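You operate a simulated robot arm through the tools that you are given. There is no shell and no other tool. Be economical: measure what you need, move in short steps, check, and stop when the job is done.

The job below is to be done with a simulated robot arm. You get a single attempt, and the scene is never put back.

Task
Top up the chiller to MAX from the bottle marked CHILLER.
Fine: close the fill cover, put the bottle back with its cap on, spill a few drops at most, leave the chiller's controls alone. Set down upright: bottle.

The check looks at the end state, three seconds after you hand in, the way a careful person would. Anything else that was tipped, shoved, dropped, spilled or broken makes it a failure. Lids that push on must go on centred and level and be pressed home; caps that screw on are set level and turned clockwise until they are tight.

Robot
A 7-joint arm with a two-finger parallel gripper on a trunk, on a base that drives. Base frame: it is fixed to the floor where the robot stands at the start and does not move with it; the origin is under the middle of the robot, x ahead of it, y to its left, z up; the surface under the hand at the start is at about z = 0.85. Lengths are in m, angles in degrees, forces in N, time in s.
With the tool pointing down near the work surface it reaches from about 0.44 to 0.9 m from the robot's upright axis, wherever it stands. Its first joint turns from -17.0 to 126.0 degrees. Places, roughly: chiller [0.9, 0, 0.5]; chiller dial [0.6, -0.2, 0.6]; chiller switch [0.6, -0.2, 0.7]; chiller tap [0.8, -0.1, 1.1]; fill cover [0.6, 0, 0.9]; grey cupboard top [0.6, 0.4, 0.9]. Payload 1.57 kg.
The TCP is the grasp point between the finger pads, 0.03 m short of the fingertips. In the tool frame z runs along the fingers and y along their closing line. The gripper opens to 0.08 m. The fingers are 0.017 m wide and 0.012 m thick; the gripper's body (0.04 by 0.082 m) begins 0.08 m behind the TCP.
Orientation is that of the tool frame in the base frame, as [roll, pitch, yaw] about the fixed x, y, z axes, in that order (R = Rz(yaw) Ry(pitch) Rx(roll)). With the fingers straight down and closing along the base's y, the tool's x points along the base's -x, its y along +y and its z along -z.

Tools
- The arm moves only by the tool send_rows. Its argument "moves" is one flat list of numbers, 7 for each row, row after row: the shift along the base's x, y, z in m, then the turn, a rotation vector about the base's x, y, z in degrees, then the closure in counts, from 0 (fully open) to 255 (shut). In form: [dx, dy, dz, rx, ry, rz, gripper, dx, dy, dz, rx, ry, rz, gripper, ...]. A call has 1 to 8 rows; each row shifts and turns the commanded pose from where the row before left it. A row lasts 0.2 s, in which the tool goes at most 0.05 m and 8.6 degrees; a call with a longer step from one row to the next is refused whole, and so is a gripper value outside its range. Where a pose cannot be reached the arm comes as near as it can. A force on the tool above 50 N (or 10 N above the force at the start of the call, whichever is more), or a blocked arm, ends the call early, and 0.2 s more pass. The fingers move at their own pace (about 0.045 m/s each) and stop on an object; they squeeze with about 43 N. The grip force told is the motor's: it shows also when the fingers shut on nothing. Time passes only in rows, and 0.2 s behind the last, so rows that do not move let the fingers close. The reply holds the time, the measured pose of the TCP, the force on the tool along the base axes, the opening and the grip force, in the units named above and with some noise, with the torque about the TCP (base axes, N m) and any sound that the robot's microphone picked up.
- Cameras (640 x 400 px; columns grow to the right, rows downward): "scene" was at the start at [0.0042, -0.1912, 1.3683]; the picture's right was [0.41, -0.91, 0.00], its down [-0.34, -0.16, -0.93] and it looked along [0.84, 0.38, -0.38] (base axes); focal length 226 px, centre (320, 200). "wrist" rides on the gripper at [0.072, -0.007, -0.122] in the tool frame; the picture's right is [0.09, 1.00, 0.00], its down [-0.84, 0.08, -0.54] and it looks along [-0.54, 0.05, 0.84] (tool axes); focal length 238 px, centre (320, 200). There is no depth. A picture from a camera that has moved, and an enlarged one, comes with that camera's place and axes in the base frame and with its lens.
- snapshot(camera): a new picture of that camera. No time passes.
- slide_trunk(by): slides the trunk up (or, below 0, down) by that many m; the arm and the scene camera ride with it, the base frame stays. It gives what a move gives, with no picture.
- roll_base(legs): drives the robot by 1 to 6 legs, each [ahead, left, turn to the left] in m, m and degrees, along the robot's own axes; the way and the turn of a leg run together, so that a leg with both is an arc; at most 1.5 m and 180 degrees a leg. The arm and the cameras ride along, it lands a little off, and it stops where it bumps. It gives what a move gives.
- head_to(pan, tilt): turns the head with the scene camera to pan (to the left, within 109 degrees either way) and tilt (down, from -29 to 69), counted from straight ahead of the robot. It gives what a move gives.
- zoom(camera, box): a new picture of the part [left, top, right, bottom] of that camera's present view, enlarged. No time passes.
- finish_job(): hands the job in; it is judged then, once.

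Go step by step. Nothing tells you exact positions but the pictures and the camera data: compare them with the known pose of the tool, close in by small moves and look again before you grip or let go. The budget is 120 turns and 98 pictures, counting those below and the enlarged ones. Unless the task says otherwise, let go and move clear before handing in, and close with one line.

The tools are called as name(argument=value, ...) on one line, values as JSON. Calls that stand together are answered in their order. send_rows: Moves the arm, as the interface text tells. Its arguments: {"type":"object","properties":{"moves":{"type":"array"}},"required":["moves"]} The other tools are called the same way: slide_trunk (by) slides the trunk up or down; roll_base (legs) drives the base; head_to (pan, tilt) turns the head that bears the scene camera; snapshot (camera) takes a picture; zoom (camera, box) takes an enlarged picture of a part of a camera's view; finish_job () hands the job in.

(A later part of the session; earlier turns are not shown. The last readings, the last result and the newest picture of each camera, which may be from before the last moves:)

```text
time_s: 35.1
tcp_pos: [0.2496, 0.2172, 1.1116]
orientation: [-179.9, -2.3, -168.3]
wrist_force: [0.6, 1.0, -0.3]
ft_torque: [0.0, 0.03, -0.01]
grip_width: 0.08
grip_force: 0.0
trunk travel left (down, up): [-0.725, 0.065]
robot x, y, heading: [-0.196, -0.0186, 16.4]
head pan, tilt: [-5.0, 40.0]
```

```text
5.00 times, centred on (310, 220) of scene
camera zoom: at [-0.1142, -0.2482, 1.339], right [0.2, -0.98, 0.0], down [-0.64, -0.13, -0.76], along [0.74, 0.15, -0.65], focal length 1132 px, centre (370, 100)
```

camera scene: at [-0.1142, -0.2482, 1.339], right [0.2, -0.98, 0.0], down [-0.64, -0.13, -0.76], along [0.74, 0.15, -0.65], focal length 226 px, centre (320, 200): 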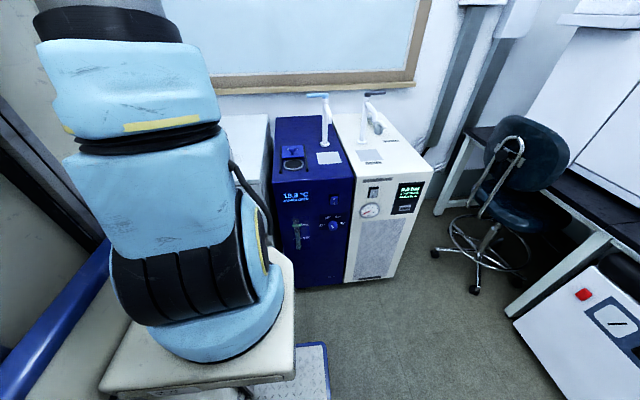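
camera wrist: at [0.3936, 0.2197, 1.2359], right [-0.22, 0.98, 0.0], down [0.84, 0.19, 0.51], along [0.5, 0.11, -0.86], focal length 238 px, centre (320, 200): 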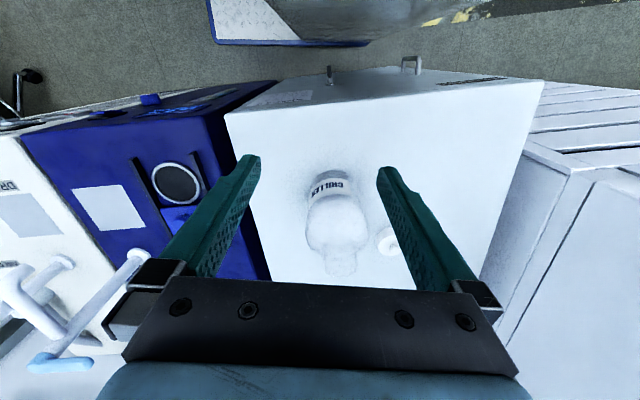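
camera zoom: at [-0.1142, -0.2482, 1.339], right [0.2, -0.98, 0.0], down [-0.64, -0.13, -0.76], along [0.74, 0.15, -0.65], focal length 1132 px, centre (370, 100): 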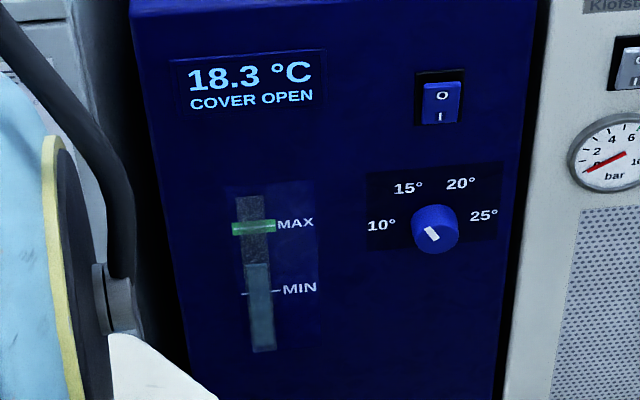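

Reference: level is halfway from MIN to MAX. Now bring the tool forward and pitch it to horizontal in front of the bottle.

send_rows(moves=[0.03, 0.0075, 0.015, 0, 0, 0, 0, 0.03, 0.0075, 0.015, 0, 0, 0, 0, 0.03, 0.0075, 0.015, 0, 0, 0, 0, 0.025, 0.0075, 0, 1.7, -8.2, 0, 0, 0.025, 0.0075, 0, 1.7, -8.2, 0, 0, 0.02, 0.0075, 0, 1.7, -8.2, 0, 0, 0.02, 0, 0, 1.7, -8.2, 0, 0, 0.02, 0, 0, 1.7, -8.2, 0, 0])

send_rows(moves=[0, 0, 0, 1.7, -8.2, 0, 0, 0, 0, 0, 1.7, -8.2, 0, 0, 0, 0, 0, 1.7, -8.2, 0, 0, 0, 0, 0, 1.7, -8.2, 0, 0, 0, 0, 0, 1.7, -8.2, 0, 0, 0, 0, 0, 1.0, -5, 0, 0])

snapshot(camera="wrist")

snapshot(camera="scene")

```text
time_s: 37.0
tcp_pos: [0.4369, 0.2624, 1.1609]
orientation: [-179.8, 40.2, -168.5]
wrist_force: [-0.5, 0.0, -0.2]
ft_torque: [0.02, -0.04, 0.01]
grip_width: 0.0799
grip_force: 0.1
trunk travel left (down, up): [-0.725, 0.065]
robot x, y, heading: [-0.2032, -0.0225, 16.6]
head pan, tilt: [-5.0, 40.0]
```

```text
time_s: 38.4
tcp_pos: [0.4375, 0.2635, 1.1617]
orientation: [176.7, 87.2, -171.8]
wrist_force: [0.0, -0.3, -0.2]
ft_torque: [0.0, 0.0, 0.0]
grip_width: 0.0801
grip_force: 0.1
trunk travel left (down, up): [-0.725, 0.065]
robot x, y, heading: [-0.2022, -0.0192, 16.6]
head pan, tilt: [-5.0, 40.0]
```

```text
58 pictures are left
camera wrist: at [0.3157, 0.2316, 1.0944], right [-0.2, 0.98, -0.09], down [-0.51, -0.03, 0.86], along [0.84, 0.22, 0.5], focal length 238 px, centre (320, 200)
```

wrist: 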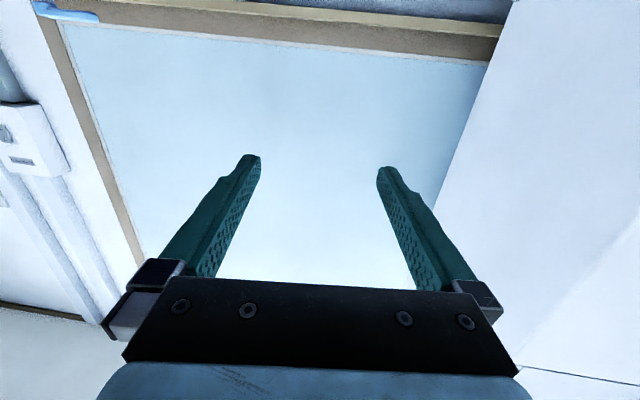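

```text
57 pictures are left
camera scene: at [-0.1285, -0.2471, 1.34], right [0.2, -0.98, 0.0], down [-0.63, -0.13, -0.77], along [0.75, 0.15, -0.64], focal length 226 px, centre (320, 200)
```

scene: 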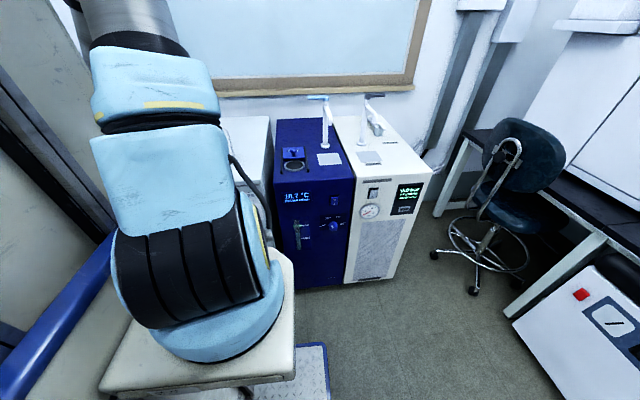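

The tool is nearly horizontal, but the camera is underneath looking up. I'll try rolling the hand over so the camera is on top.

send_rows(moves=[0, 0, 0, 0.55, -2.65, 0, 0, 0, 0, 0, -8.33, -1.7, 0, 0, 0, 0, 0, -8.33, -1.7, 0, 0, 0, 0, 0, -8.33, -1.7, 0, 0, 0, 0, 0, -8.33, -1.7, 0, 0, 0, 0, 0, -8.33, -1.7, 0, 0, 0, 0, 0, -8.33, -1.7, 0, 0, 0, 0, 0, -8.33, -1.7, 0, 0])

send_rows(moves=[0, 0, 0, -8.33, -1.7, 0, 0, 0, 0, 0, -8.33, -1.7, 0, 0, 0, 0, 0, -8.33, -1.7, 0, 0, 0, 0, 0, -8.33, -1.7, 0, 0, 0, 0, 0, -8.33, -1.7, 0, 0, 0, 0, 0, -8.33, -1.7, 0, 0, 0, 0, 0, -8.33, -1.7, 0, 0])

send_rows(moves=[0, 0, 0, -8.33, -1.7, 0, 0, 0, 0, 0, -8.33, -1.7, 0, 0, 0, 0, 0, -8.33, -1.7, 0, 0, 0, 0, 0, -8.33, -1.7, 0, 0, 0, 0, 0, -8.33, -1.7, 0, 0, 0, 0, 0, -8.33, -1.7, 0, 0, 0, 0, 0, -8.33, -1.7, 0, 0])

snapshot(camera="wrist")

```text
time_s: 40.1
tcp_pos: [0.4376, 0.263, 1.1616]
orientation: [-89.7, 30.4, -78.7]
wrist_force: [0.6, 0.1, -0.7]
ft_torque: [0.05, 0.0, 0.03]
grip_width: 0.08
grip_force: 0.0
trunk travel left (down, up): [-0.725, 0.065]
robot x, y, heading: [-0.1983, -0.0202, 16.1]
head pan, tilt: [-5.0, 40.0]
```

```text
time_s: 41.8
tcp_pos: [0.438, 0.2639, 1.1621]
orientation: [-89.7, -29.1, -78.7]
wrist_force: [-0.4, 0.3, -1.1]
ft_torque: [0.02, 0.0, 0.03]
grip_width: 0.0801
grip_force: 0.0
trunk travel left (down, up): [-0.725, 0.065]
robot x, y, heading: [-0.2014, -0.0217, 16.2]
head pan, tilt: [-5.0, 40.0]
```

```text
time_s: 43.4
tcp_pos: [0.4381, 0.2625, 1.1616]
orientation: [-84.7, -88.6, -83.6]
wrist_force: [-0.1, 0.0, 0.5]
ft_torque: [-0.02, -0.02, 0.01]
grip_width: 0.0798
grip_force: 0.1
trunk travel left (down, up): [-0.725, 0.065]
robot x, y, heading: [-0.1986, -0.0238, 16.5]
head pan, tilt: [-5.0, 40.0]
```

```text
56 pictures are left
camera wrist: at [0.318, 0.2421, 1.2325], right [0.2, -0.98, 0.07], down [-0.52, -0.17, -0.84], along [0.83, 0.14, -0.54], focal length 238 px, centre (320, 200)
```

wrist: 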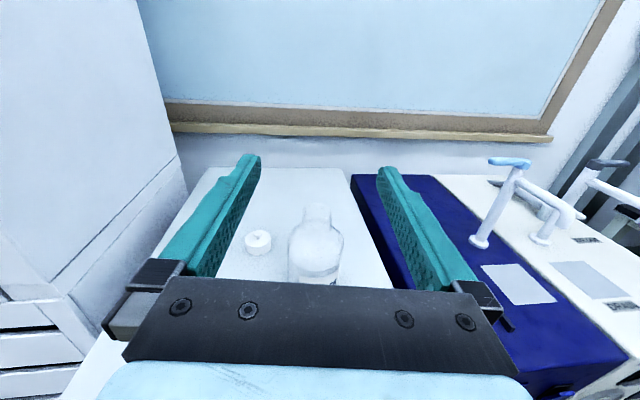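

The flip works and I can see the bottle and cap. Lower to neck height, still short of the bottle.

send_rows(moves=[0.0008, -0.004, -0.043, 0, 0, 0, 0, 0, 0, -0.043, 0, 0, 0, 0, 0, 0, -0.042, 0, 0, 0, 0, 0.039, 0.0084, 0, 0, 0, 0, 0, 0.02, 0.0042, 0, 0, 0, 0, 0])

snapshot(camera="wrist")

```text
time_s: 44.5
tcp_pos: [0.4981, 0.2726, 1.0332]
orientation: [-83.8, -88.4, -84.4]
wrist_force: [-0.5, 0.3, 0.5]
ft_torque: [0.02, 0.0, 0.01]
grip_width: 0.0802
grip_force: 0.0
trunk travel left (down, up): [-0.725, 0.065]
robot x, y, heading: [-0.2016, -0.0246, 16.3]
head pan, tilt: [-5.0, 40.0]
```

```text
55 pictures are left
camera wrist: at [0.3783, 0.2507, 1.1045], right [0.2, -0.98, 0.07], down [-0.52, -0.16, -0.84], along [0.83, 0.14, -0.54], focal length 238 px, centre (320, 200)
```

wrist: 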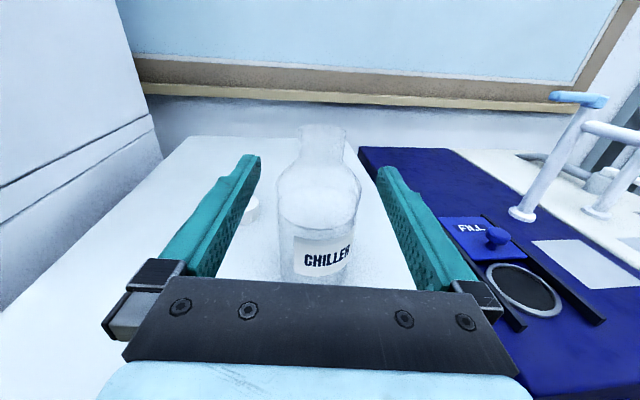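

Neck lines up between the fingers. Advance around the neck.

send_rows(moves=[0.03, 0.006, 0.003, 0, 0, 0, 0, 0.03, 0.006, 0, 0, 0, 0, 0, 0.0205, 0.0032, 0, 0, 0, 0, 0])

snapshot(camera="wrist")

```text
time_s: 45.4
tcp_pos: [0.5795, 0.2856, 1.0367]
orientation: [-86.2, -88.4, -82.0]
wrist_force: [-0.9, 0.1, 0.8]
ft_torque: [0.05, 0.02, 0.0]
grip_width: 0.0801
grip_force: 0.1
trunk travel left (down, up): [-0.725, 0.065]
robot x, y, heading: [-0.1984, -0.0216, 16.4]
head pan, tilt: [-5.0, 40.0]
```

```text
54 pictures are left
camera wrist: at [0.4588, 0.2649, 1.1079], right [0.2, -0.98, 0.07], down [-0.52, -0.16, -0.84], along [0.83, 0.14, -0.54], focal length 238 px, centre (320, 200)
```

wrist: 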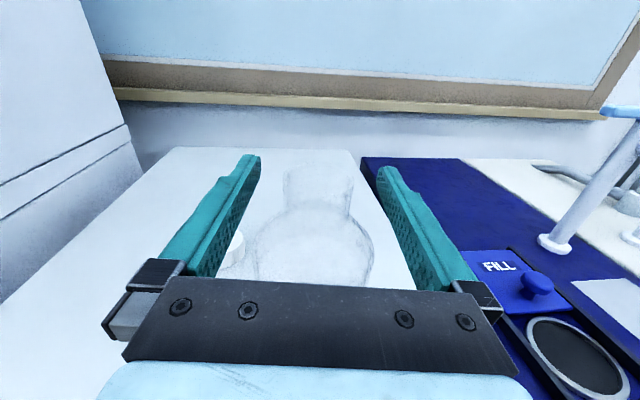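

Neck is at the grasp point. Close gently.

send_rows(moves=[0, 0, 0, 0, 0, 0, 120, 0, 0, 0, 0, 0, 0, 230, 0, 0, 0, 0, 0, 0, 230, 0, 0, 0, 0, 0, 0, 230])

zoom(camera="wrist", box=[220, 120, 420, 290])

```text
time_s: 46.4
tcp_pos: [0.5798, 0.2873, 1.0367]
orientation: [-84.5, -88.4, -83.9]
wrist_force: [0.6, 1.4, 1.1]
ft_torque: [-0.1, 0.0, 0.02]
grip_width: 0.0416
grip_force: 28.1
trunk travel left (down, up): [-0.725, 0.065]
robot x, y, heading: [-0.2013, -0.0203, 16.4]
head pan, tilt: [-5.0, 40.0]
```

```text
2.35 times, centred on (320, 205) of wrist
camera zoom: at [0.4586, 0.2651, 1.1081], right [0.2, -0.98, 0.06], down [-0.52, -0.16, -0.84], along [0.83, 0.14, -0.54], focal length 561 px, centre (320, 188)
```

zoom: 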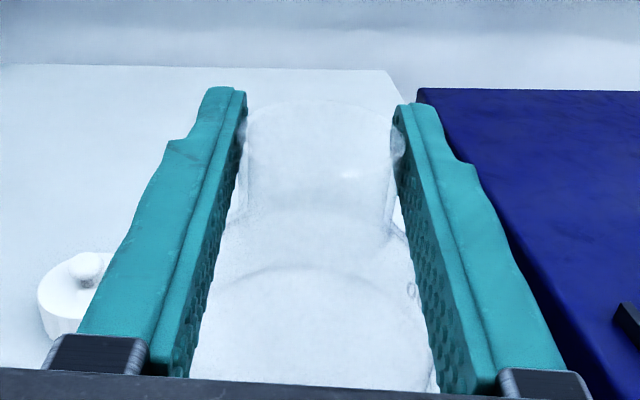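

Neck gripped (0.0416 wide). Lift a little and check the load.

send_rows(moves=[0, 0, 0, 0, 0, 0, 255, 0, 0, 0.01, 0, 0, 0, 255, 0, 0, 0.03, 0, 0, 0, 255, 0, 0, 0.03, 0, 0, 0, 255, 0, 0, 0, 0, 0, 0, 255])

snapshot(camera="wrist")

```text
time_s: 47.5
tcp_pos: [0.5792, 0.286, 1.1059]
orientation: [-87.5, -88.4, -80.7]
wrist_force: [0.2, 0.8, -7.4]
ft_torque: [-0.01, 0.01, 0.0]
grip_width: 0.0415
grip_force: 43.3
trunk travel left (down, up): [-0.725, 0.065]
robot x, y, heading: [-0.2018, -0.0217, 16.3]
head pan, tilt: [-5.0, 40.0]
```

```text
52 pictures are left
camera wrist: at [0.4588, 0.2657, 1.1769], right [0.2, -0.98, 0.07], down [-0.52, -0.16, -0.84], along [0.83, 0.14, -0.54], focal length 238 px, centre (320, 200)
```

wrist: 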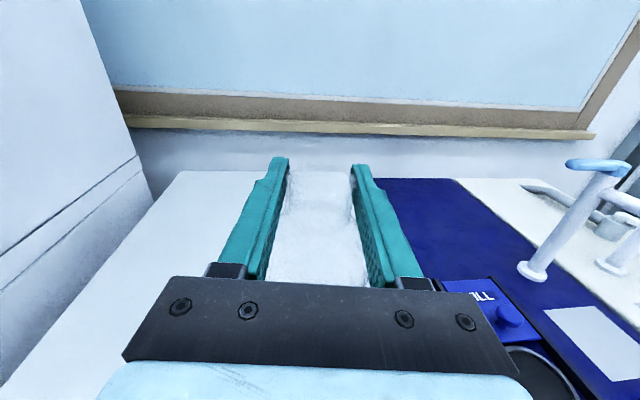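

Bottle hangs steadily (7.4 N). Carry it upright slowly toward the fill hole.

send_rows(moves=[0.002, -0.01, 0.002, 0, 0, 0, 255, 0.0043, -0.0209, 0.002, 0, 0, 0, 255, 0.0043, -0.0209, 0, 0, 0, 0, 255, 0.0043, -0.0209, 0, 0, 0, 0, 255, 0.0043, -0.0209, 0, 0, 0, 0, 255, 0.0043, -0.0209, 0, 0, 0, 0, 255, 0.0043, -0.0209, 0, 0, 0, 0, 255, 0.003, -0.0146, 0, 0, 0, 0, 255])

snapshot(camera="wrist")

snapshot(camera="scene")

```text
time_s: 49.4
tcp_pos: [0.6076, 0.144, 1.1109]
orientation: [-85.6, -88.3, -82.7]
wrist_force: [0.2, 0.0, -7.2]
ft_torque: [-0.01, -0.01, 0.02]
grip_width: 0.0413
grip_force: 43.0
out of reach, approached as far as the arm can: row 8
trunk travel left (down, up): [-0.725, 0.065]
robot x, y, heading: [-0.2004, -0.0223, 16.2]
head pan, tilt: [-5.0, 40.0]
```

```text
51 pictures are left
camera wrist: at [0.4879, 0.1225, 1.1814], right [0.2, -0.98, 0.06], down [-0.52, -0.16, -0.84], along [0.83, 0.14, -0.54], focal length 238 px, centre (320, 200)
```

wrist: 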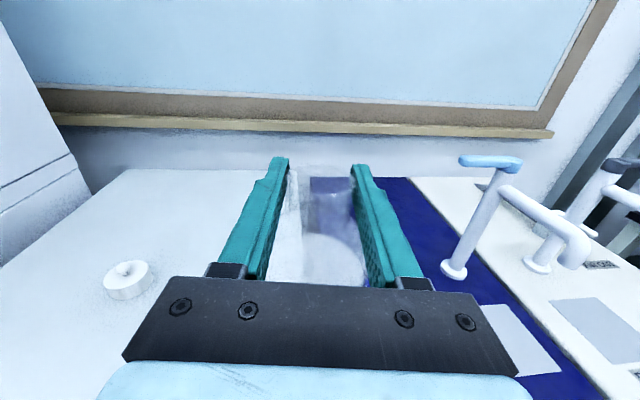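

```text
50 pictures are left
camera scene: at [-0.1279, -0.247, 1.3402], right [0.2, -0.98, 0.0], down [-0.63, -0.13, -0.77], along [0.75, 0.15, -0.64], focal length 226 px, centre (320, 200)
```

scene: 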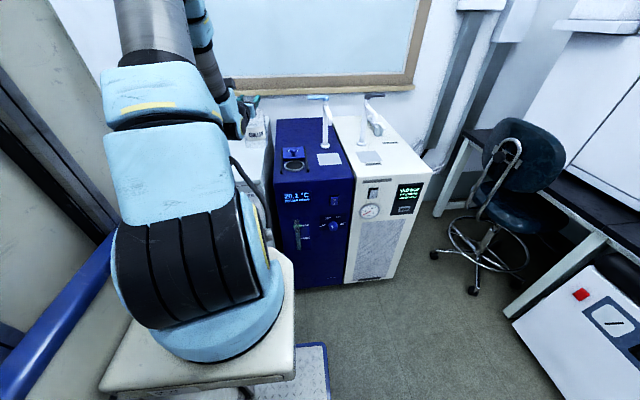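

The arm hit a limit going right with this tool heading. I'll try yawing the tool clockwise while continuing right.

send_rows(moves=[0, 0, 0, 0, 0, -6, 255, 0, 0, 0, 0, 0, -6, 255, 0, 0, 0, 0, 0, -6, 255, 0.002, -0.01, 0, 0, 0, 0, 255, 0.003, -0.015, 0, 0, 0, 0, 255])

```text
time_s: 50.5
tcp_pos: [0.613, 0.1189, 1.1104]
orientation: [-87.1, -88.6, -99.2]
wrist_force: [-0.1, 0.7, -7.4]
ft_torque: [0.0, 0.02, -0.03]
grip_width: 0.0413
grip_force: 43.2
trunk travel left (down, up): [-0.725, 0.065]
robot x, y, heading: [-0.2013, -0.0215, 16.5]
head pan, tilt: [-5.0, 40.0]
```

That freed it. Continue to over the hole.

send_rows(moves=[0.004, -0.014, 0, 0, 0, -2, 255, 0.005, -0.017, 0, 0, 0, -2, 255, 0.005, -0.018, 0, 0, 0, -2, 255, 0.005, -0.018, 0, 0, 0, -2, 255, 0.004, -0.014, 0, 0, 0, -2, 255])

snapshot(camera="scene")

```text
time_s: 51.8
tcp_pos: [0.6351, 0.0369, 1.1085]
orientation: [-85.0, -88.4, -111.2]
wrist_force: [1.0, 0.8, -8.1]
ft_torque: [0.03, 0.06, 0.01]
grip_width: 0.0412
grip_force: 43.3
trunk travel left (down, up): [-0.725, 0.065]
robot x, y, heading: [-0.1992, -0.0214, 16.4]
head pan, tilt: [-5.0, 40.0]
```

```text
49 pictures are left
camera scene: at [-0.128, -0.2468, 1.3402], right [0.2, -0.98, 0.0], down [-0.63, -0.13, -0.77], along [0.75, 0.15, -0.64], focal length 226 px, centre (320, 200)
```

scene: 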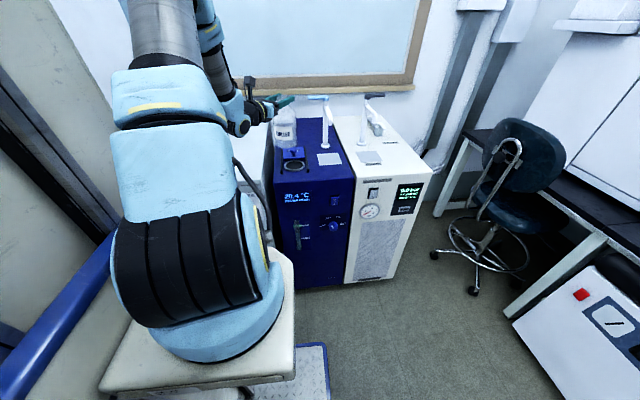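

Good: hand, hole and gauge are all visible. Begin tilting toward the hole (well below the pour angle) while lowering.

send_rows(moves=[0.001, 0, 0, 4, -1.15, 0, 255, 0.002, 0, -0.005, 5.77, -1.66, 0, 255, 0.002, 0, -0.008, 5.77, -1.66, 0, 255, 0.001, 0, -0.01, 5.77, -1.66, 0, 255, 0, 0, -0.01, 5.77, -1.66, 0, 255, 0, 0, -0.01, 5.77, -1.66, 0, 255, 0, 0, -0.01, 5.77, -1.66, 0, 255, 0, 0, -0.01, 5.77, -1.66, 0, 255])

snapshot(camera="wrist")

zoom(camera="scene", box=[230, 70, 350, 190])

```text
time_s: 53.5
tcp_pos: [0.6408, 0.0379, 1.0474]
orientation: [-90.1, -42.2, -106.2]
wrist_force: [0.2, -1.1, -7.4]
ft_torque: [-0.54, 0.19, -0.03]
grip_width: 0.0414
grip_force: 43.1
trunk travel left (down, up): [-0.725, 0.065]
robot x, y, heading: [-0.1982, -0.0215, 16.4]
head pan, tilt: [-5.0, 40.0]
```

```text
48 pictures are left
camera wrist: at [0.5114, 0.0247, 1.1001], right [-0.21, -0.71, -0.68], down [-0.36, 0.7, -0.62], along [0.91, 0.12, -0.4], focal length 238 px, centre (320, 200)
```

wrist: 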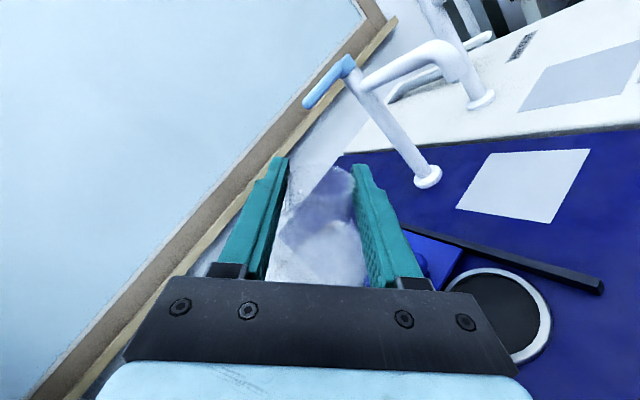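

```text
3.33 times, centred on (290, 130) of scene
camera zoom: at [-0.1281, -0.2469, 1.3402], right [0.2, -0.98, 0.0], down [-0.63, -0.13, -0.77], along [0.75, 0.15, -0.64], focal length 755 px, centre (420, 433)
```

zoom: 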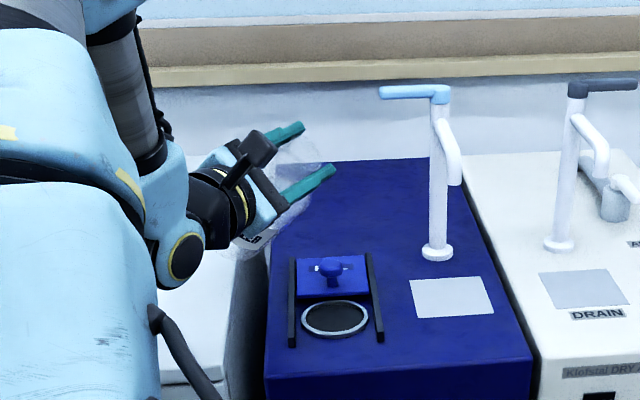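

The hole centres at about (0.633, 0.012). Continue tilting to about 66° and lower, still before the pour.

send_rows(moves=[0, 0, -0.015, 5.77, -1.66, 0, 255, 0, 0, -0.015, 5.77, -1.66, 0, 255, 0, 0, -0.015, 5.77, -1.66, 0, 255, 0, 0, 0, 1.92, -0.55, 0, 255])

zoom(camera="scene", box=[230, 90, 350, 260])

```text
time_s: 54.5
tcp_pos: [0.6418, 0.038, 1.0016]
orientation: [-90.1, -22.2, -106.3]
wrist_force: [-0.1, -0.1, -6.5]
ft_torque: [-0.68, 0.22, -0.01]
grip_width: 0.0413
grip_force: 43.2
trunk travel left (down, up): [-0.725, 0.065]
robot x, y, heading: [-0.2001, -0.0217, 16.3]
head pan, tilt: [-5.0, 40.0]
```

```text
2.35 times, centred on (290, 175) of scene
camera zoom: at [-0.128, -0.2469, 1.3402], right [0.2, -0.98, 0.0], down [-0.63, -0.13, -0.77], along [0.75, 0.15, -0.64], focal length 533 px, centre (391, 259)
```

zoom: 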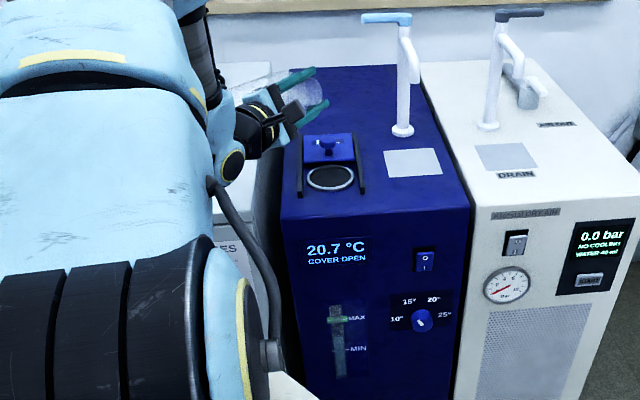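

zoom(camera="scene", box=[270, 110, 330, 180])

snapshot(camera="wrist")

```text
5.71 times, centred on (300, 145) of scene
camera zoom: at [-0.128, -0.2469, 1.3402], right [0.2, -0.98, 0.0], down [-0.63, -0.13, -0.77], along [0.75, 0.15, -0.64], focal length 1294 px, centre (434, 514)
```

zoom: 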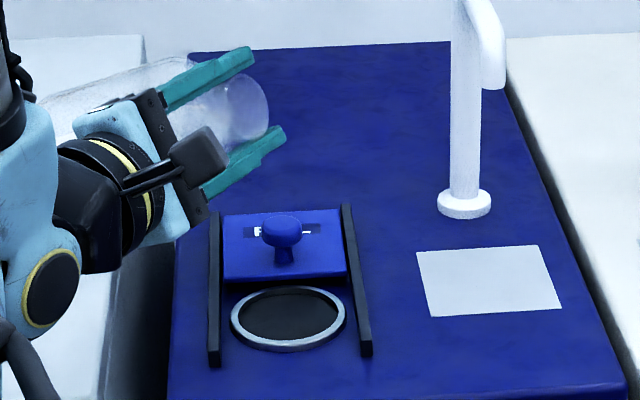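

```text
44 pictures are left
camera wrist: at [0.5073, 0.01, 1.0352], right [-0.13, -0.44, -0.89], down [-0.31, 0.87, -0.39], along [0.94, 0.23, -0.25], focal length 238 px, centre (320, 200)
```

wrist: 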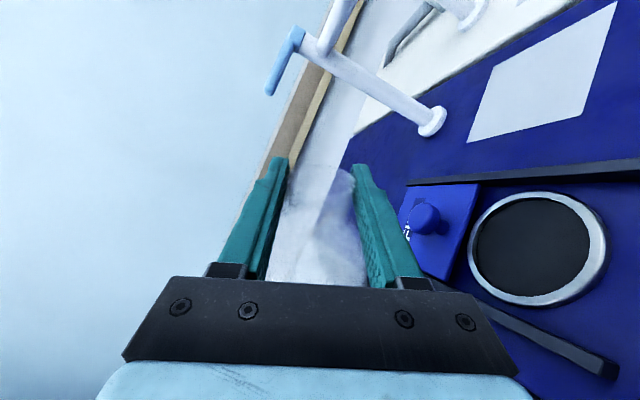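

Mouth is aligned above the hole. Tilt further slowly while lowering, watching the weight.

send_rows(moves=[-0.002, 0, -0.006, 1.92, -0.55, 0, 255, -0.002, 0, -0.006, 1.92, -0.55, 0, 255, 0, 0, -0.006, 1.92, -0.55, 0, 255, 0, 0, 0, 0, 0, 0, 255])

zoom(camera="scene", box=[265, 110, 355, 260])

```text
time_s: 55.5
tcp_pos: [0.6379, 0.0385, 0.9843]
orientation: [-90.2, -16.2, -106.1]
wrist_force: [0.4, -1.1, -8.1]
ft_torque: [-0.68, 0.25, 0.01]
grip_width: 0.041
grip_force: 43.0
trunk travel left (down, up): [-0.725, 0.065]
robot x, y, heading: [-0.201, -0.0219, 16.3]
head pan, tilt: [-5.0, 40.0]
```

```text
2.67 times, centred on (310, 185) of scene
camera zoom: at [-0.1279, -0.2469, 1.3402], right [0.2, -0.98, 0.0], down [-0.63, -0.13, -0.77], along [0.75, 0.15, -0.64], focal length 604 px, centre (347, 240)
```

zoom: 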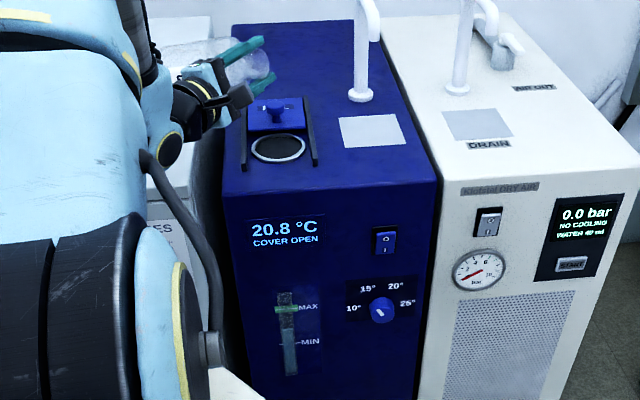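

send_rows(moves=[0, -0.002, -0.005, 1.92, -0.55, 0, 255, 0, -0.001, -0.005, 1.92, -0.55, 0, 255, 0, 0, 0, 0, 0, 0, 255, 0, 0, 0, 0, 0, 0, 255])

zoom(camera="scene", box=[265, 110, 355, 260])

```text
time_s: 56.5
tcp_pos: [0.6376, 0.0354, 0.9733]
orientation: [-90.2, -12.3, -106.2]
wrist_force: [0.1, 0.3, -8.4]
ft_torque: [-0.67, 0.26, 0.03]
grip_width: 0.0412
grip_force: 42.8
trunk travel left (down, up): [-0.725, 0.065]
robot x, y, heading: [-0.2006, -0.0182, 16.6]
head pan, tilt: [-5.0, 40.0]
```

```text
2.67 times, centred on (310, 185) of scene
camera zoom: at [-0.1279, -0.2469, 1.3402], right [0.2, -0.98, 0.0], down [-0.63, -0.13, -0.77], along [0.75, 0.15, -0.64], focal length 604 px, centre (347, 240)
```

zoom: 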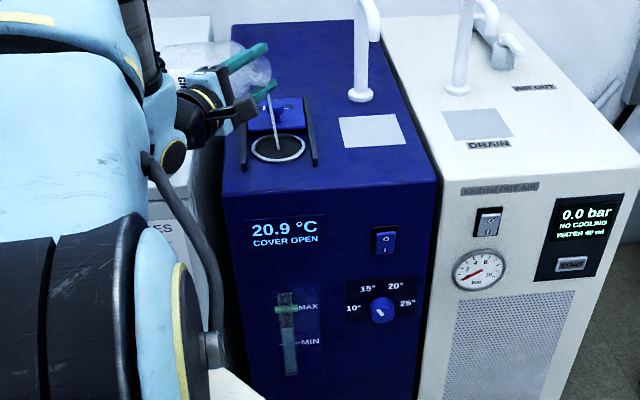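

A thin stream is falling into the middle of the hole. Hold and check the gauge.

send_rows(moves=[0, 0, 0, 0, 0, 0, 255, 0, 0, 0, 0, 0, 0, 255, 0, 0, 0, 0, 0, 0, 255])

zoom(camera="scene", box=[270, 120, 350, 260])

```text
time_s: 57.4
tcp_pos: [0.6383, 0.0343, 0.975]
orientation: [-90.1, -12.3, -106.2]
wrist_force: [-0.1, -0.2, -6.8]
ft_torque: [-0.65, 0.2, -0.01]
grip_width: 0.0413
grip_force: 42.9
trunk travel left (down, up): [-0.725, 0.065]
robot x, y, heading: [-0.2023, -0.0215, 16.5]
head pan, tilt: [-5.0, 40.0]
```

```text
2.86 times, centred on (310, 190) of scene
camera zoom: at [-0.1279, -0.2469, 1.3402], right [0.2, -0.98, 0.0], down [-0.63, -0.13, -0.77], along [0.75, 0.15, -0.64], focal length 647 px, centre (349, 229)
```

zoom: 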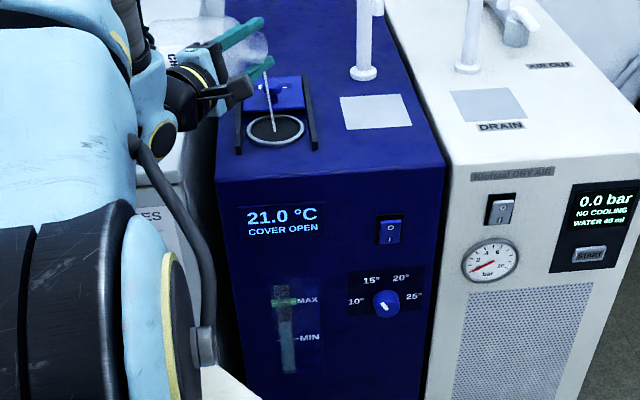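

send_rows(moves=[0, 0, 0, 1.92, -0.55, 0, 255, 0, 0, 0, 0, 0, 0, 255, 0, 0, 0, 0, 0, 0, 255, 0, 0, 0, 0, 0, 0, 255, 0, 0, 0, 0, 0, 0, 255])

zoom(camera="scene", box=[280, 140, 340, 260])

```text
time_s: 58.5
tcp_pos: [0.6376, 0.0351, 0.9741]
orientation: [-90.2, -10.3, -106.2]
wrist_force: [0.9, 1.2, -6.8]
ft_torque: [-0.65, 0.22, 0.02]
grip_width: 0.0412
grip_force: 43.0
trunk travel left (down, up): [-0.725, 0.065]
robot x, y, heading: [-0.1965, -0.0239, 16.4]
head pan, tilt: [-5.0, 40.0]
```

```text
3.33 times, centred on (310, 200) of scene
camera zoom: at [-0.128, -0.2469, 1.3402], right [0.2, -0.98, 0.0], down [-0.63, -0.13, -0.77], along [0.75, 0.15, -0.64], focal length 755 px, centre (353, 200)
```

zoom: 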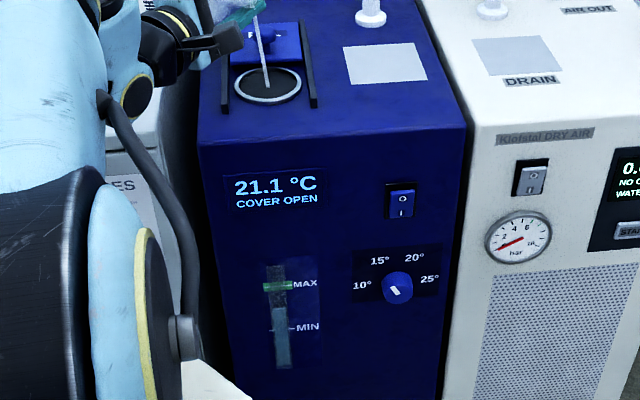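

send_rows(moves=[0, 0, 0, 1.92, -0.55, 0, 255, 0, 0, 0, 0, 0, 0, 255, 0, 0, 0, 0, 0, 0, 255, 0, 0, 0, 0, 0, 0, 255])

zoom(camera="scene", box=[280, 205, 325, 255])

```text
time_s: 59.5
tcp_pos: [0.6379, 0.0356, 0.9731]
orientation: [-90.2, -8.3, -106.1]
wrist_force: [0.0, -0.3, -7.5]
ft_torque: [-0.65, 0.21, 0.01]
grip_width: 0.0415
grip_force: 43.4
trunk travel left (down, up): [-0.725, 0.065]
robot x, y, heading: [-0.1999, -0.0215, 16.5]
head pan, tilt: [-5.0, 40.0]
```

```text
8.00 times, centred on (302, 230) of scene
camera zoom: at [-0.128, -0.2469, 1.3402], right [0.2, -0.98, 0.0], down [-0.63, -0.13, -0.77], along [0.75, 0.15, -0.64], focal length 1811 px, centre (460, -40)
```

zoom: 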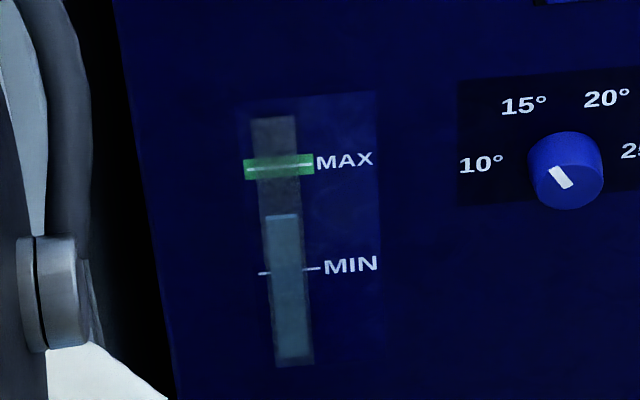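

Level has risen from 0.42 to 0.54 of the MIN–MAX span. Tilt slightly more and hold.

send_rows(moves=[0, 0, 0, 1.92, -0.55, 0, 255, 0, 0, 0, 0, 0, 0, 255, 0, 0, 0, 1.92, -0.55, 0, 255, 0, 0, 0, 0, 0, 0, 255, 0, 0, 0, 0, 0, 0, 255, 0, 0, 0, 0, 0, 0, 255])

zoom(camera="scene", box=[265, 125, 335, 255])

```text
time_s: 61.0
tcp_pos: [0.6382, 0.0343, 0.9745]
orientation: [-90.2, -4.4, -106.2]
wrist_force: [0.2, 0.9, -7.5]
ft_torque: [-0.64, 0.2, -0.01]
grip_width: 0.0415
grip_force: 42.7
trunk travel left (down, up): [-0.725, 0.065]
robot x, y, heading: [-0.2005, -0.0204, 16.5]
head pan, tilt: [-5.0, 40.0]
```

```text
3.08 times, centred on (300, 190) of scene
camera zoom: at [-0.128, -0.2469, 1.3402], right [0.2, -0.98, 0.0], down [-0.63, -0.13, -0.77], along [0.75, 0.15, -0.64], focal length 697 px, centre (382, 231)
```

zoom: 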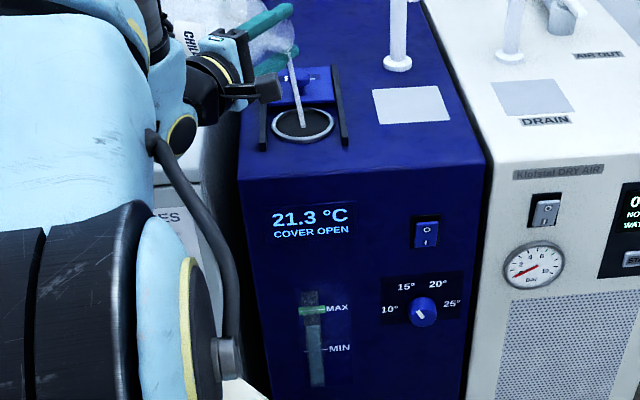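

Stream is well centred. Hold another second and read the gauge.

send_rows(moves=[0, 0, 0, 0, 0, 0, 255, 0, 0, 0, 0, 0, 0, 255, 0, 0, 0, 0, 0, 0, 255])

zoom(camera="scene", box=[280, 205, 325, 255])

```text
time_s: 61.8
tcp_pos: [0.6373, 0.0337, 0.9744]
orientation: [-90.1, -4.3, -106.2]
wrist_force: [0.2, 0.2, -5.6]
ft_torque: [-0.61, 0.23, 0.03]
grip_width: 0.0417
grip_force: 42.3
trunk travel left (down, up): [-0.725, 0.065]
robot x, y, heading: [-0.2029, -0.022, 16.3]
head pan, tilt: [-5.0, 40.0]
```

```text
8.00 times, centred on (302, 230) of scene
camera zoom: at [-0.128, -0.2469, 1.3402], right [0.2, -0.98, 0.0], down [-0.63, -0.13, -0.77], along [0.75, 0.15, -0.64], focal length 1811 px, centre (460, -40)
```

zoom: 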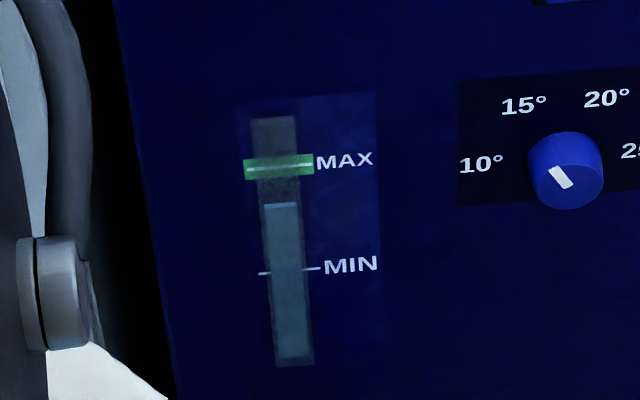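

Level 0.65. Tilt a little more and hold.

send_rows(moves=[0, 0, 0, 1.92, -0.55, 0, 255, 0, 0, 0, 0, 0, 0, 255, 0, 0, 0, 1.92, -0.55, 0, 255, 0, 0, 0, 0, 0, 0, 255, 0, 0, 0, 0, 0, 0, 255, 0, 0, 0, 0, 0, 0, 255, 0, 0, 0, 0, 0, 0, 255])

zoom(camera="scene", box=[280, 205, 325, 255])

```text
time_s: 63.4
tcp_pos: [0.637, 0.0342, 0.9748]
orientation: [-90.1, -0.3, -106.2]
wrist_force: [0.0, 0.9, -5.3]
ft_torque: [-0.53, 0.18, 0.02]
grip_width: 0.0413
grip_force: 43.0
trunk travel left (down, up): [-0.725, 0.065]
robot x, y, heading: [-0.2007, -0.0233, 16.3]
head pan, tilt: [-5.0, 40.0]
```

```text
8.00 times, centred on (302, 230) of scene
camera zoom: at [-0.128, -0.2469, 1.3402], right [0.2, -0.98, 0.0], down [-0.63, -0.13, -0.77], along [0.75, 0.15, -0.64], focal length 1811 px, centre (460, -40)
```

zoom: 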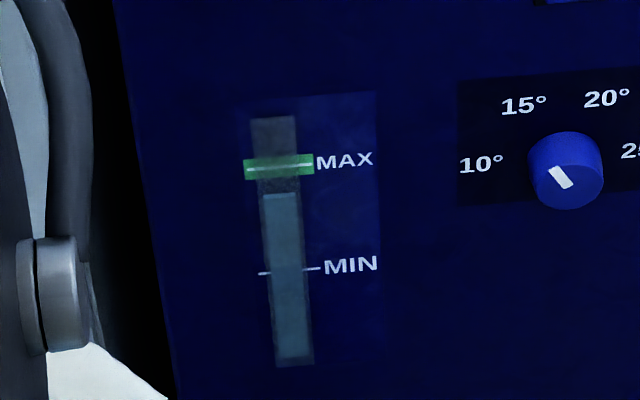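

send_rows(moves=[0, 0, 0, 1.92, -0.55, 0, 255, 0, 0, 0, 0, 0, 0, 255, 0, 0, 0, 1.92, -0.55, 0, 255, 0, 0, 0, 0, 0, 0, 255, 0, 0, 0, 0, 0, 0, 255, 0, 0, 0, 0, 0, 0, 255, 0, 0, 0, 0, 0, 0, 255])

zoom(camera="scene", box=[280, 205, 325, 255])

zoom(camera="scene", box=[265, 125, 335, 180])

```text
time_s: 65.0
tcp_pos: [0.6381, 0.0364, 0.9736]
orientation: [-90.3, 3.7, -106.2]
wrist_force: [0.8, -0.4, -4.8]
ft_torque: [-0.42, 0.09, 0.01]
grip_width: 0.0412
grip_force: 43.1
trunk travel left (down, up): [-0.725, 0.065]
robot x, y, heading: [-0.1965, -0.0214, 16.3]
head pan, tilt: [-5.0, 40.0]
```

```text
8.00 times, centred on (302, 230) of scene
camera zoom: at [-0.1281, -0.2469, 1.3402], right [0.2, -0.98, 0.0], down [-0.63, -0.13, -0.77], along [0.75, 0.15, -0.64], focal length 1811 px, centre (460, -40)
```

zoom: 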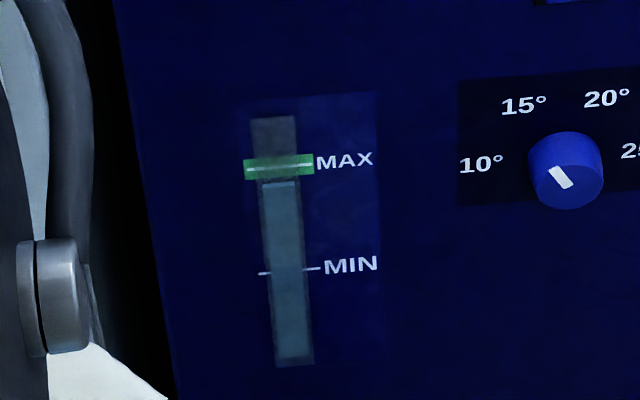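

```text
7.27 times, centred on (300, 152) of scene
camera zoom: at [-0.1281, -0.2469, 1.3402], right [0.2, -0.98, 0.0], down [-0.63, -0.13, -0.77], along [0.75, 0.15, -0.64], focal length 1647 px, centre (466, 546)
```

zoom: 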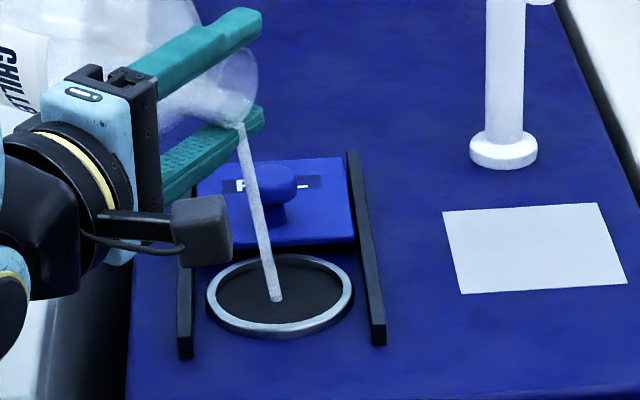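

send_rows(moves=[0, 0, 0, 0, 0, 0, 255, 0, 0, 0, 0, 0, 0, 255, 0, 0, 0, 0, 0, 0, 255, 0, 0, 0, 0, 0, 0, 255, 0, 0, 0, 0, 0, 0, 255, 0, 0, 0, 0, 0, 0, 255])

zoom(camera="scene", box=[280, 205, 325, 255])

```text
time_s: 66.3
tcp_pos: [0.6378, 0.0356, 0.9746]
orientation: [-90.2, 3.7, -106.3]
wrist_force: [0.2, -0.5, -4.5]
ft_torque: [-0.38, 0.13, 0.04]
grip_width: 0.0412
grip_force: 42.7
trunk travel left (down, up): [-0.725, 0.065]
robot x, y, heading: [-0.2015, -0.0163, 16.4]
head pan, tilt: [-5.0, 40.0]
```

```text
8.00 times, centred on (302, 230) of scene
camera zoom: at [-0.1281, -0.2469, 1.3402], right [0.2, -0.98, 0.0], down [-0.63, -0.13, -0.77], along [0.75, 0.15, -0.64], focal length 1811 px, centre (460, -40)
```

zoom: 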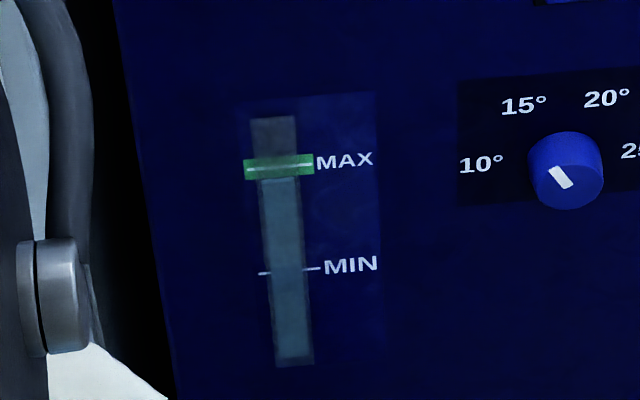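

send_rows(moves=[0, 0, 0, 1.92, -0.55, 0, 255, 0, 0, 0, 0, 0, 0, 255, 0, 0, 0, 0, 0, 0, 255, 0, 0, 0, 0, 0, 0, 255, 0, 0, 0, 0, 0, 0, 255, 0, 0, 0, 0, 0, 0, 255])

zoom(camera="scene", box=[288, 212, 318, 236])

```text
time_s: 67.8
tcp_pos: [0.637, 0.036, 0.9752]
orientation: [-90.2, 5.6, -106.2]
wrist_force: [0.2, -0.1, -4.6]
ft_torque: [-0.35, 0.13, 0.01]
grip_width: 0.0415
grip_force: 42.9
trunk travel left (down, up): [-0.725, 0.065]
robot x, y, heading: [-0.1986, -0.0176, 16.4]
head pan, tilt: [-5.0, 40.0]
```

```text
16.00 times, centred on (303, 224) of scene
camera zoom: at [-0.1281, -0.2469, 1.3402], right [0.2, -0.98, 0.0], down [-0.63, -0.13, -0.77], along [0.75, 0.15, -0.64], focal length 3623 px, centre (592, -184)
```

zoom: 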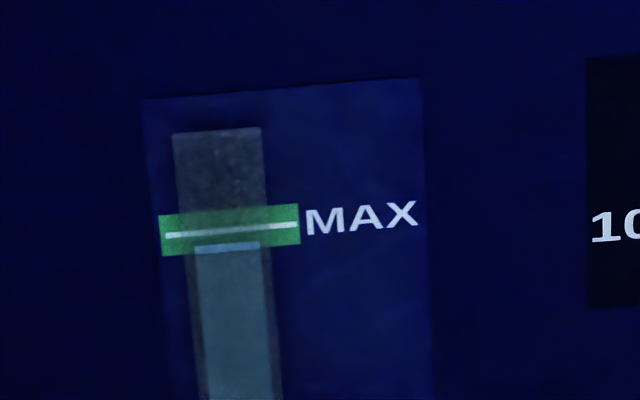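

In the band; a bit more to the line. Hold one more second and then tilt back to stop the stream.

send_rows(moves=[0, 0, 0, 0, 0, 0, 255, 0, 0, 0, 0, 0, 0, 255, 0, 0, 0, 0, 0, 0, 255, 0, 0, 0, 0, 0, 0, 255, 0, 0, 0, 0, 0, 0, 255, 0, 0, 0, -7.7, 2.2, 0, 255, 0, 0, 0, -7.7, 2.2, 0, 255, 0, 0, 0.005, -7.7, 2.2, 0, 255])

zoom(camera="scene", box=[288, 212, 318, 236])

zoom(camera="scene", box=[265, 110, 335, 180])

```text
time_s: 69.5
tcp_pos: [0.6378, 0.0359, 0.9796]
orientation: [-90.3, -18.4, -106.2]
wrist_force: [-0.2, -0.2, -3.6]
ft_torque: [-0.38, 0.17, -0.01]
grip_width: 0.0413
grip_force: 43.2
trunk travel left (down, up): [-0.725, 0.065]
robot x, y, heading: [-0.2022, -0.021, 16.1]
head pan, tilt: [-5.0, 40.0]
```

```text
16.00 times, centred on (303, 224) of scene
camera zoom: at [-0.1281, -0.247, 1.3402], right [0.2, -0.98, 0.0], down [-0.63, -0.13, -0.77], along [0.75, 0.15, -0.64], focal length 3623 px, centre (592, -184)
```

zoom: 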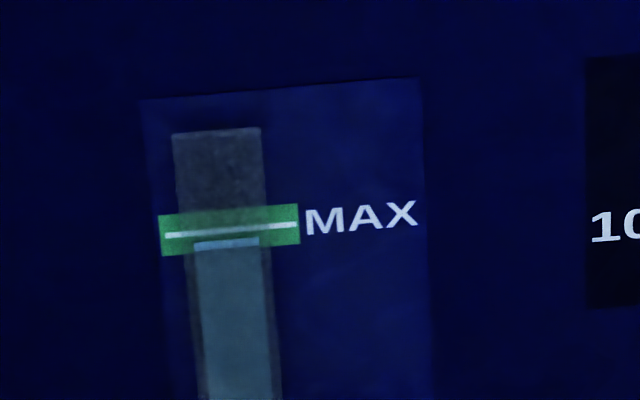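

```text
5.71 times, centred on (300, 145) of scene
camera zoom: at [-0.1281, -0.247, 1.3402], right [0.2, -0.98, 0.0], down [-0.63, -0.13, -0.77], along [0.75, 0.15, -0.64], focal length 1294 px, centre (434, 514)
```

zoom: 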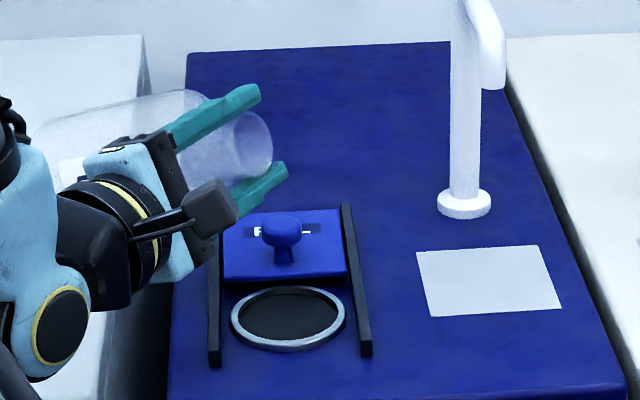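

Level is inside the green band but just under the line. One more short pour.

send_rows(moves=[0, 0, -0.005, 7.7, -2.2, 0, 255, 0, 0, 0, 7.7, -2.2, 0, 255, 0, 0, 0, 7.7, -2.2, 0, 255, 0, 0, 0, 2.9, -0.83, 0, 255, 0, 0, 0, 0, 0, 0, 255, 0, 0, 0, 0, 0, 0, 255, 0, 0, 0, 0, 0, 0, 255])

zoom(camera="scene", box=[288, 212, 318, 236])

```text
time_s: 71.2
tcp_pos: [0.6376, 0.0351, 0.9735]
orientation: [-90.3, 8.8, -106.2]
wrist_force: [-0.5, -0.3, -3.8]
ft_torque: [-0.38, 0.13, 0.0]
grip_width: 0.0412
grip_force: 43.0
trunk travel left (down, up): [-0.725, 0.065]
robot x, y, heading: [-0.1958, -0.0216, 16.6]
head pan, tilt: [-5.0, 40.0]
```

```text
16.00 times, centred on (303, 224) of scene
camera zoom: at [-0.1281, -0.2469, 1.3402], right [0.2, -0.98, 0.0], down [-0.63, -0.13, -0.77], along [0.75, 0.15, -0.64], focal length 3623 px, centre (592, -184)
```

zoom: 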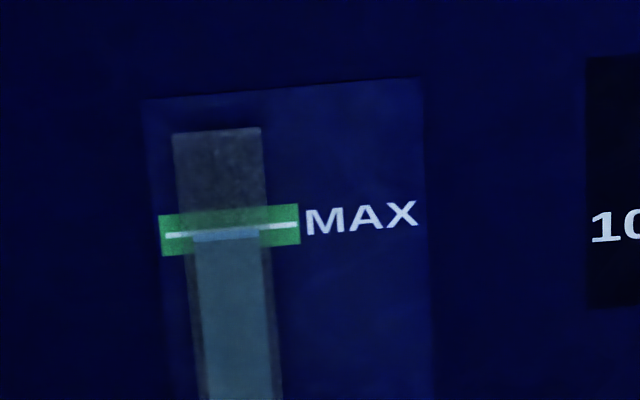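

Level is at the line. Tilt back now.

send_rows(moves=[0, 0, 0, -8, 2.3, 0, 255, 0, 0, 0, -8, 2.3, 0, 255, 0, 0, 0.005, -8, 2.3, 0, 255, 0, 0, 0.01, -7.7, 2.2, 0, 255, 0, 0, 0.015, -5.77, 1.66, 0, 255, 0, 0, 0.015, -5.77, 1.66, 0, 255, 0, 0, 0.015, -5.77, 1.66, 0, 255, 0, 0, 0.015, -5.77, 1.66, 0, 255])

zoom(camera="scene", box=[288, 212, 318, 236])

zoom(camera="scene", box=[255, 100, 335, 180])

```text
time_s: 73.0
tcp_pos: [0.6377, 0.0346, 1.0489]
orientation: [-90.1, -48.4, -106.1]
wrist_force: [0.0, 1.0, -4.7]
ft_torque: [-0.23, 0.1, 0.0]
grip_width: 0.0412
grip_force: 43.2
trunk travel left (down, up): [-0.725, 0.065]
robot x, y, heading: [-0.2012, -0.0226, 16.1]
head pan, tilt: [-5.0, 40.0]
```

```text
16.00 times, centred on (303, 224) of scene
camera zoom: at [-0.1279, -0.2468, 1.3402], right [0.2, -0.98, 0.0], down [-0.63, -0.13, -0.77], along [0.75, 0.15, -0.64], focal length 3623 px, centre (592, -184)
```

zoom: 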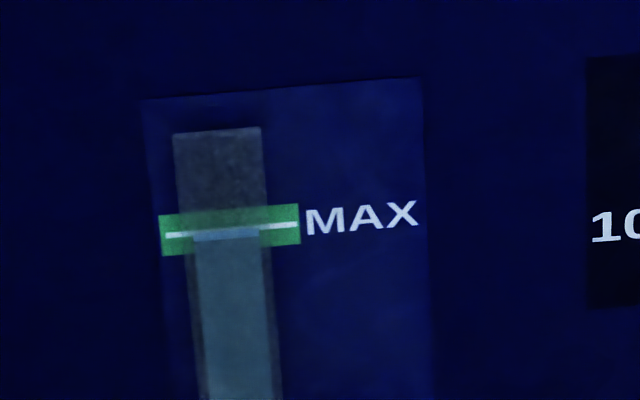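

```text
5.00 times, centred on (295, 140) of scene
camera zoom: at [-0.1279, -0.2468, 1.3402], right [0.2, -0.98, 0.0], down [-0.63, -0.13, -0.77], along [0.75, 0.15, -0.64], focal length 1132 px, centre (445, 500)
```

zoom: 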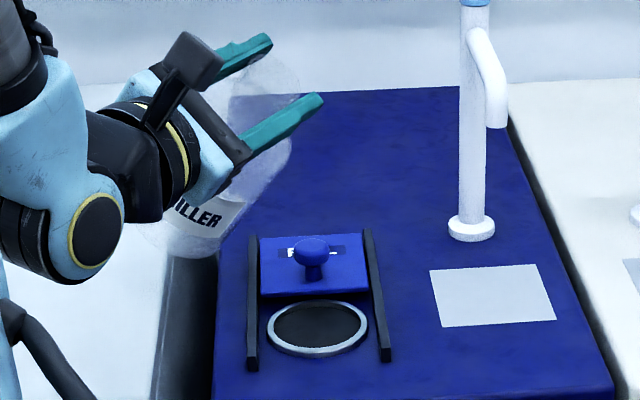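

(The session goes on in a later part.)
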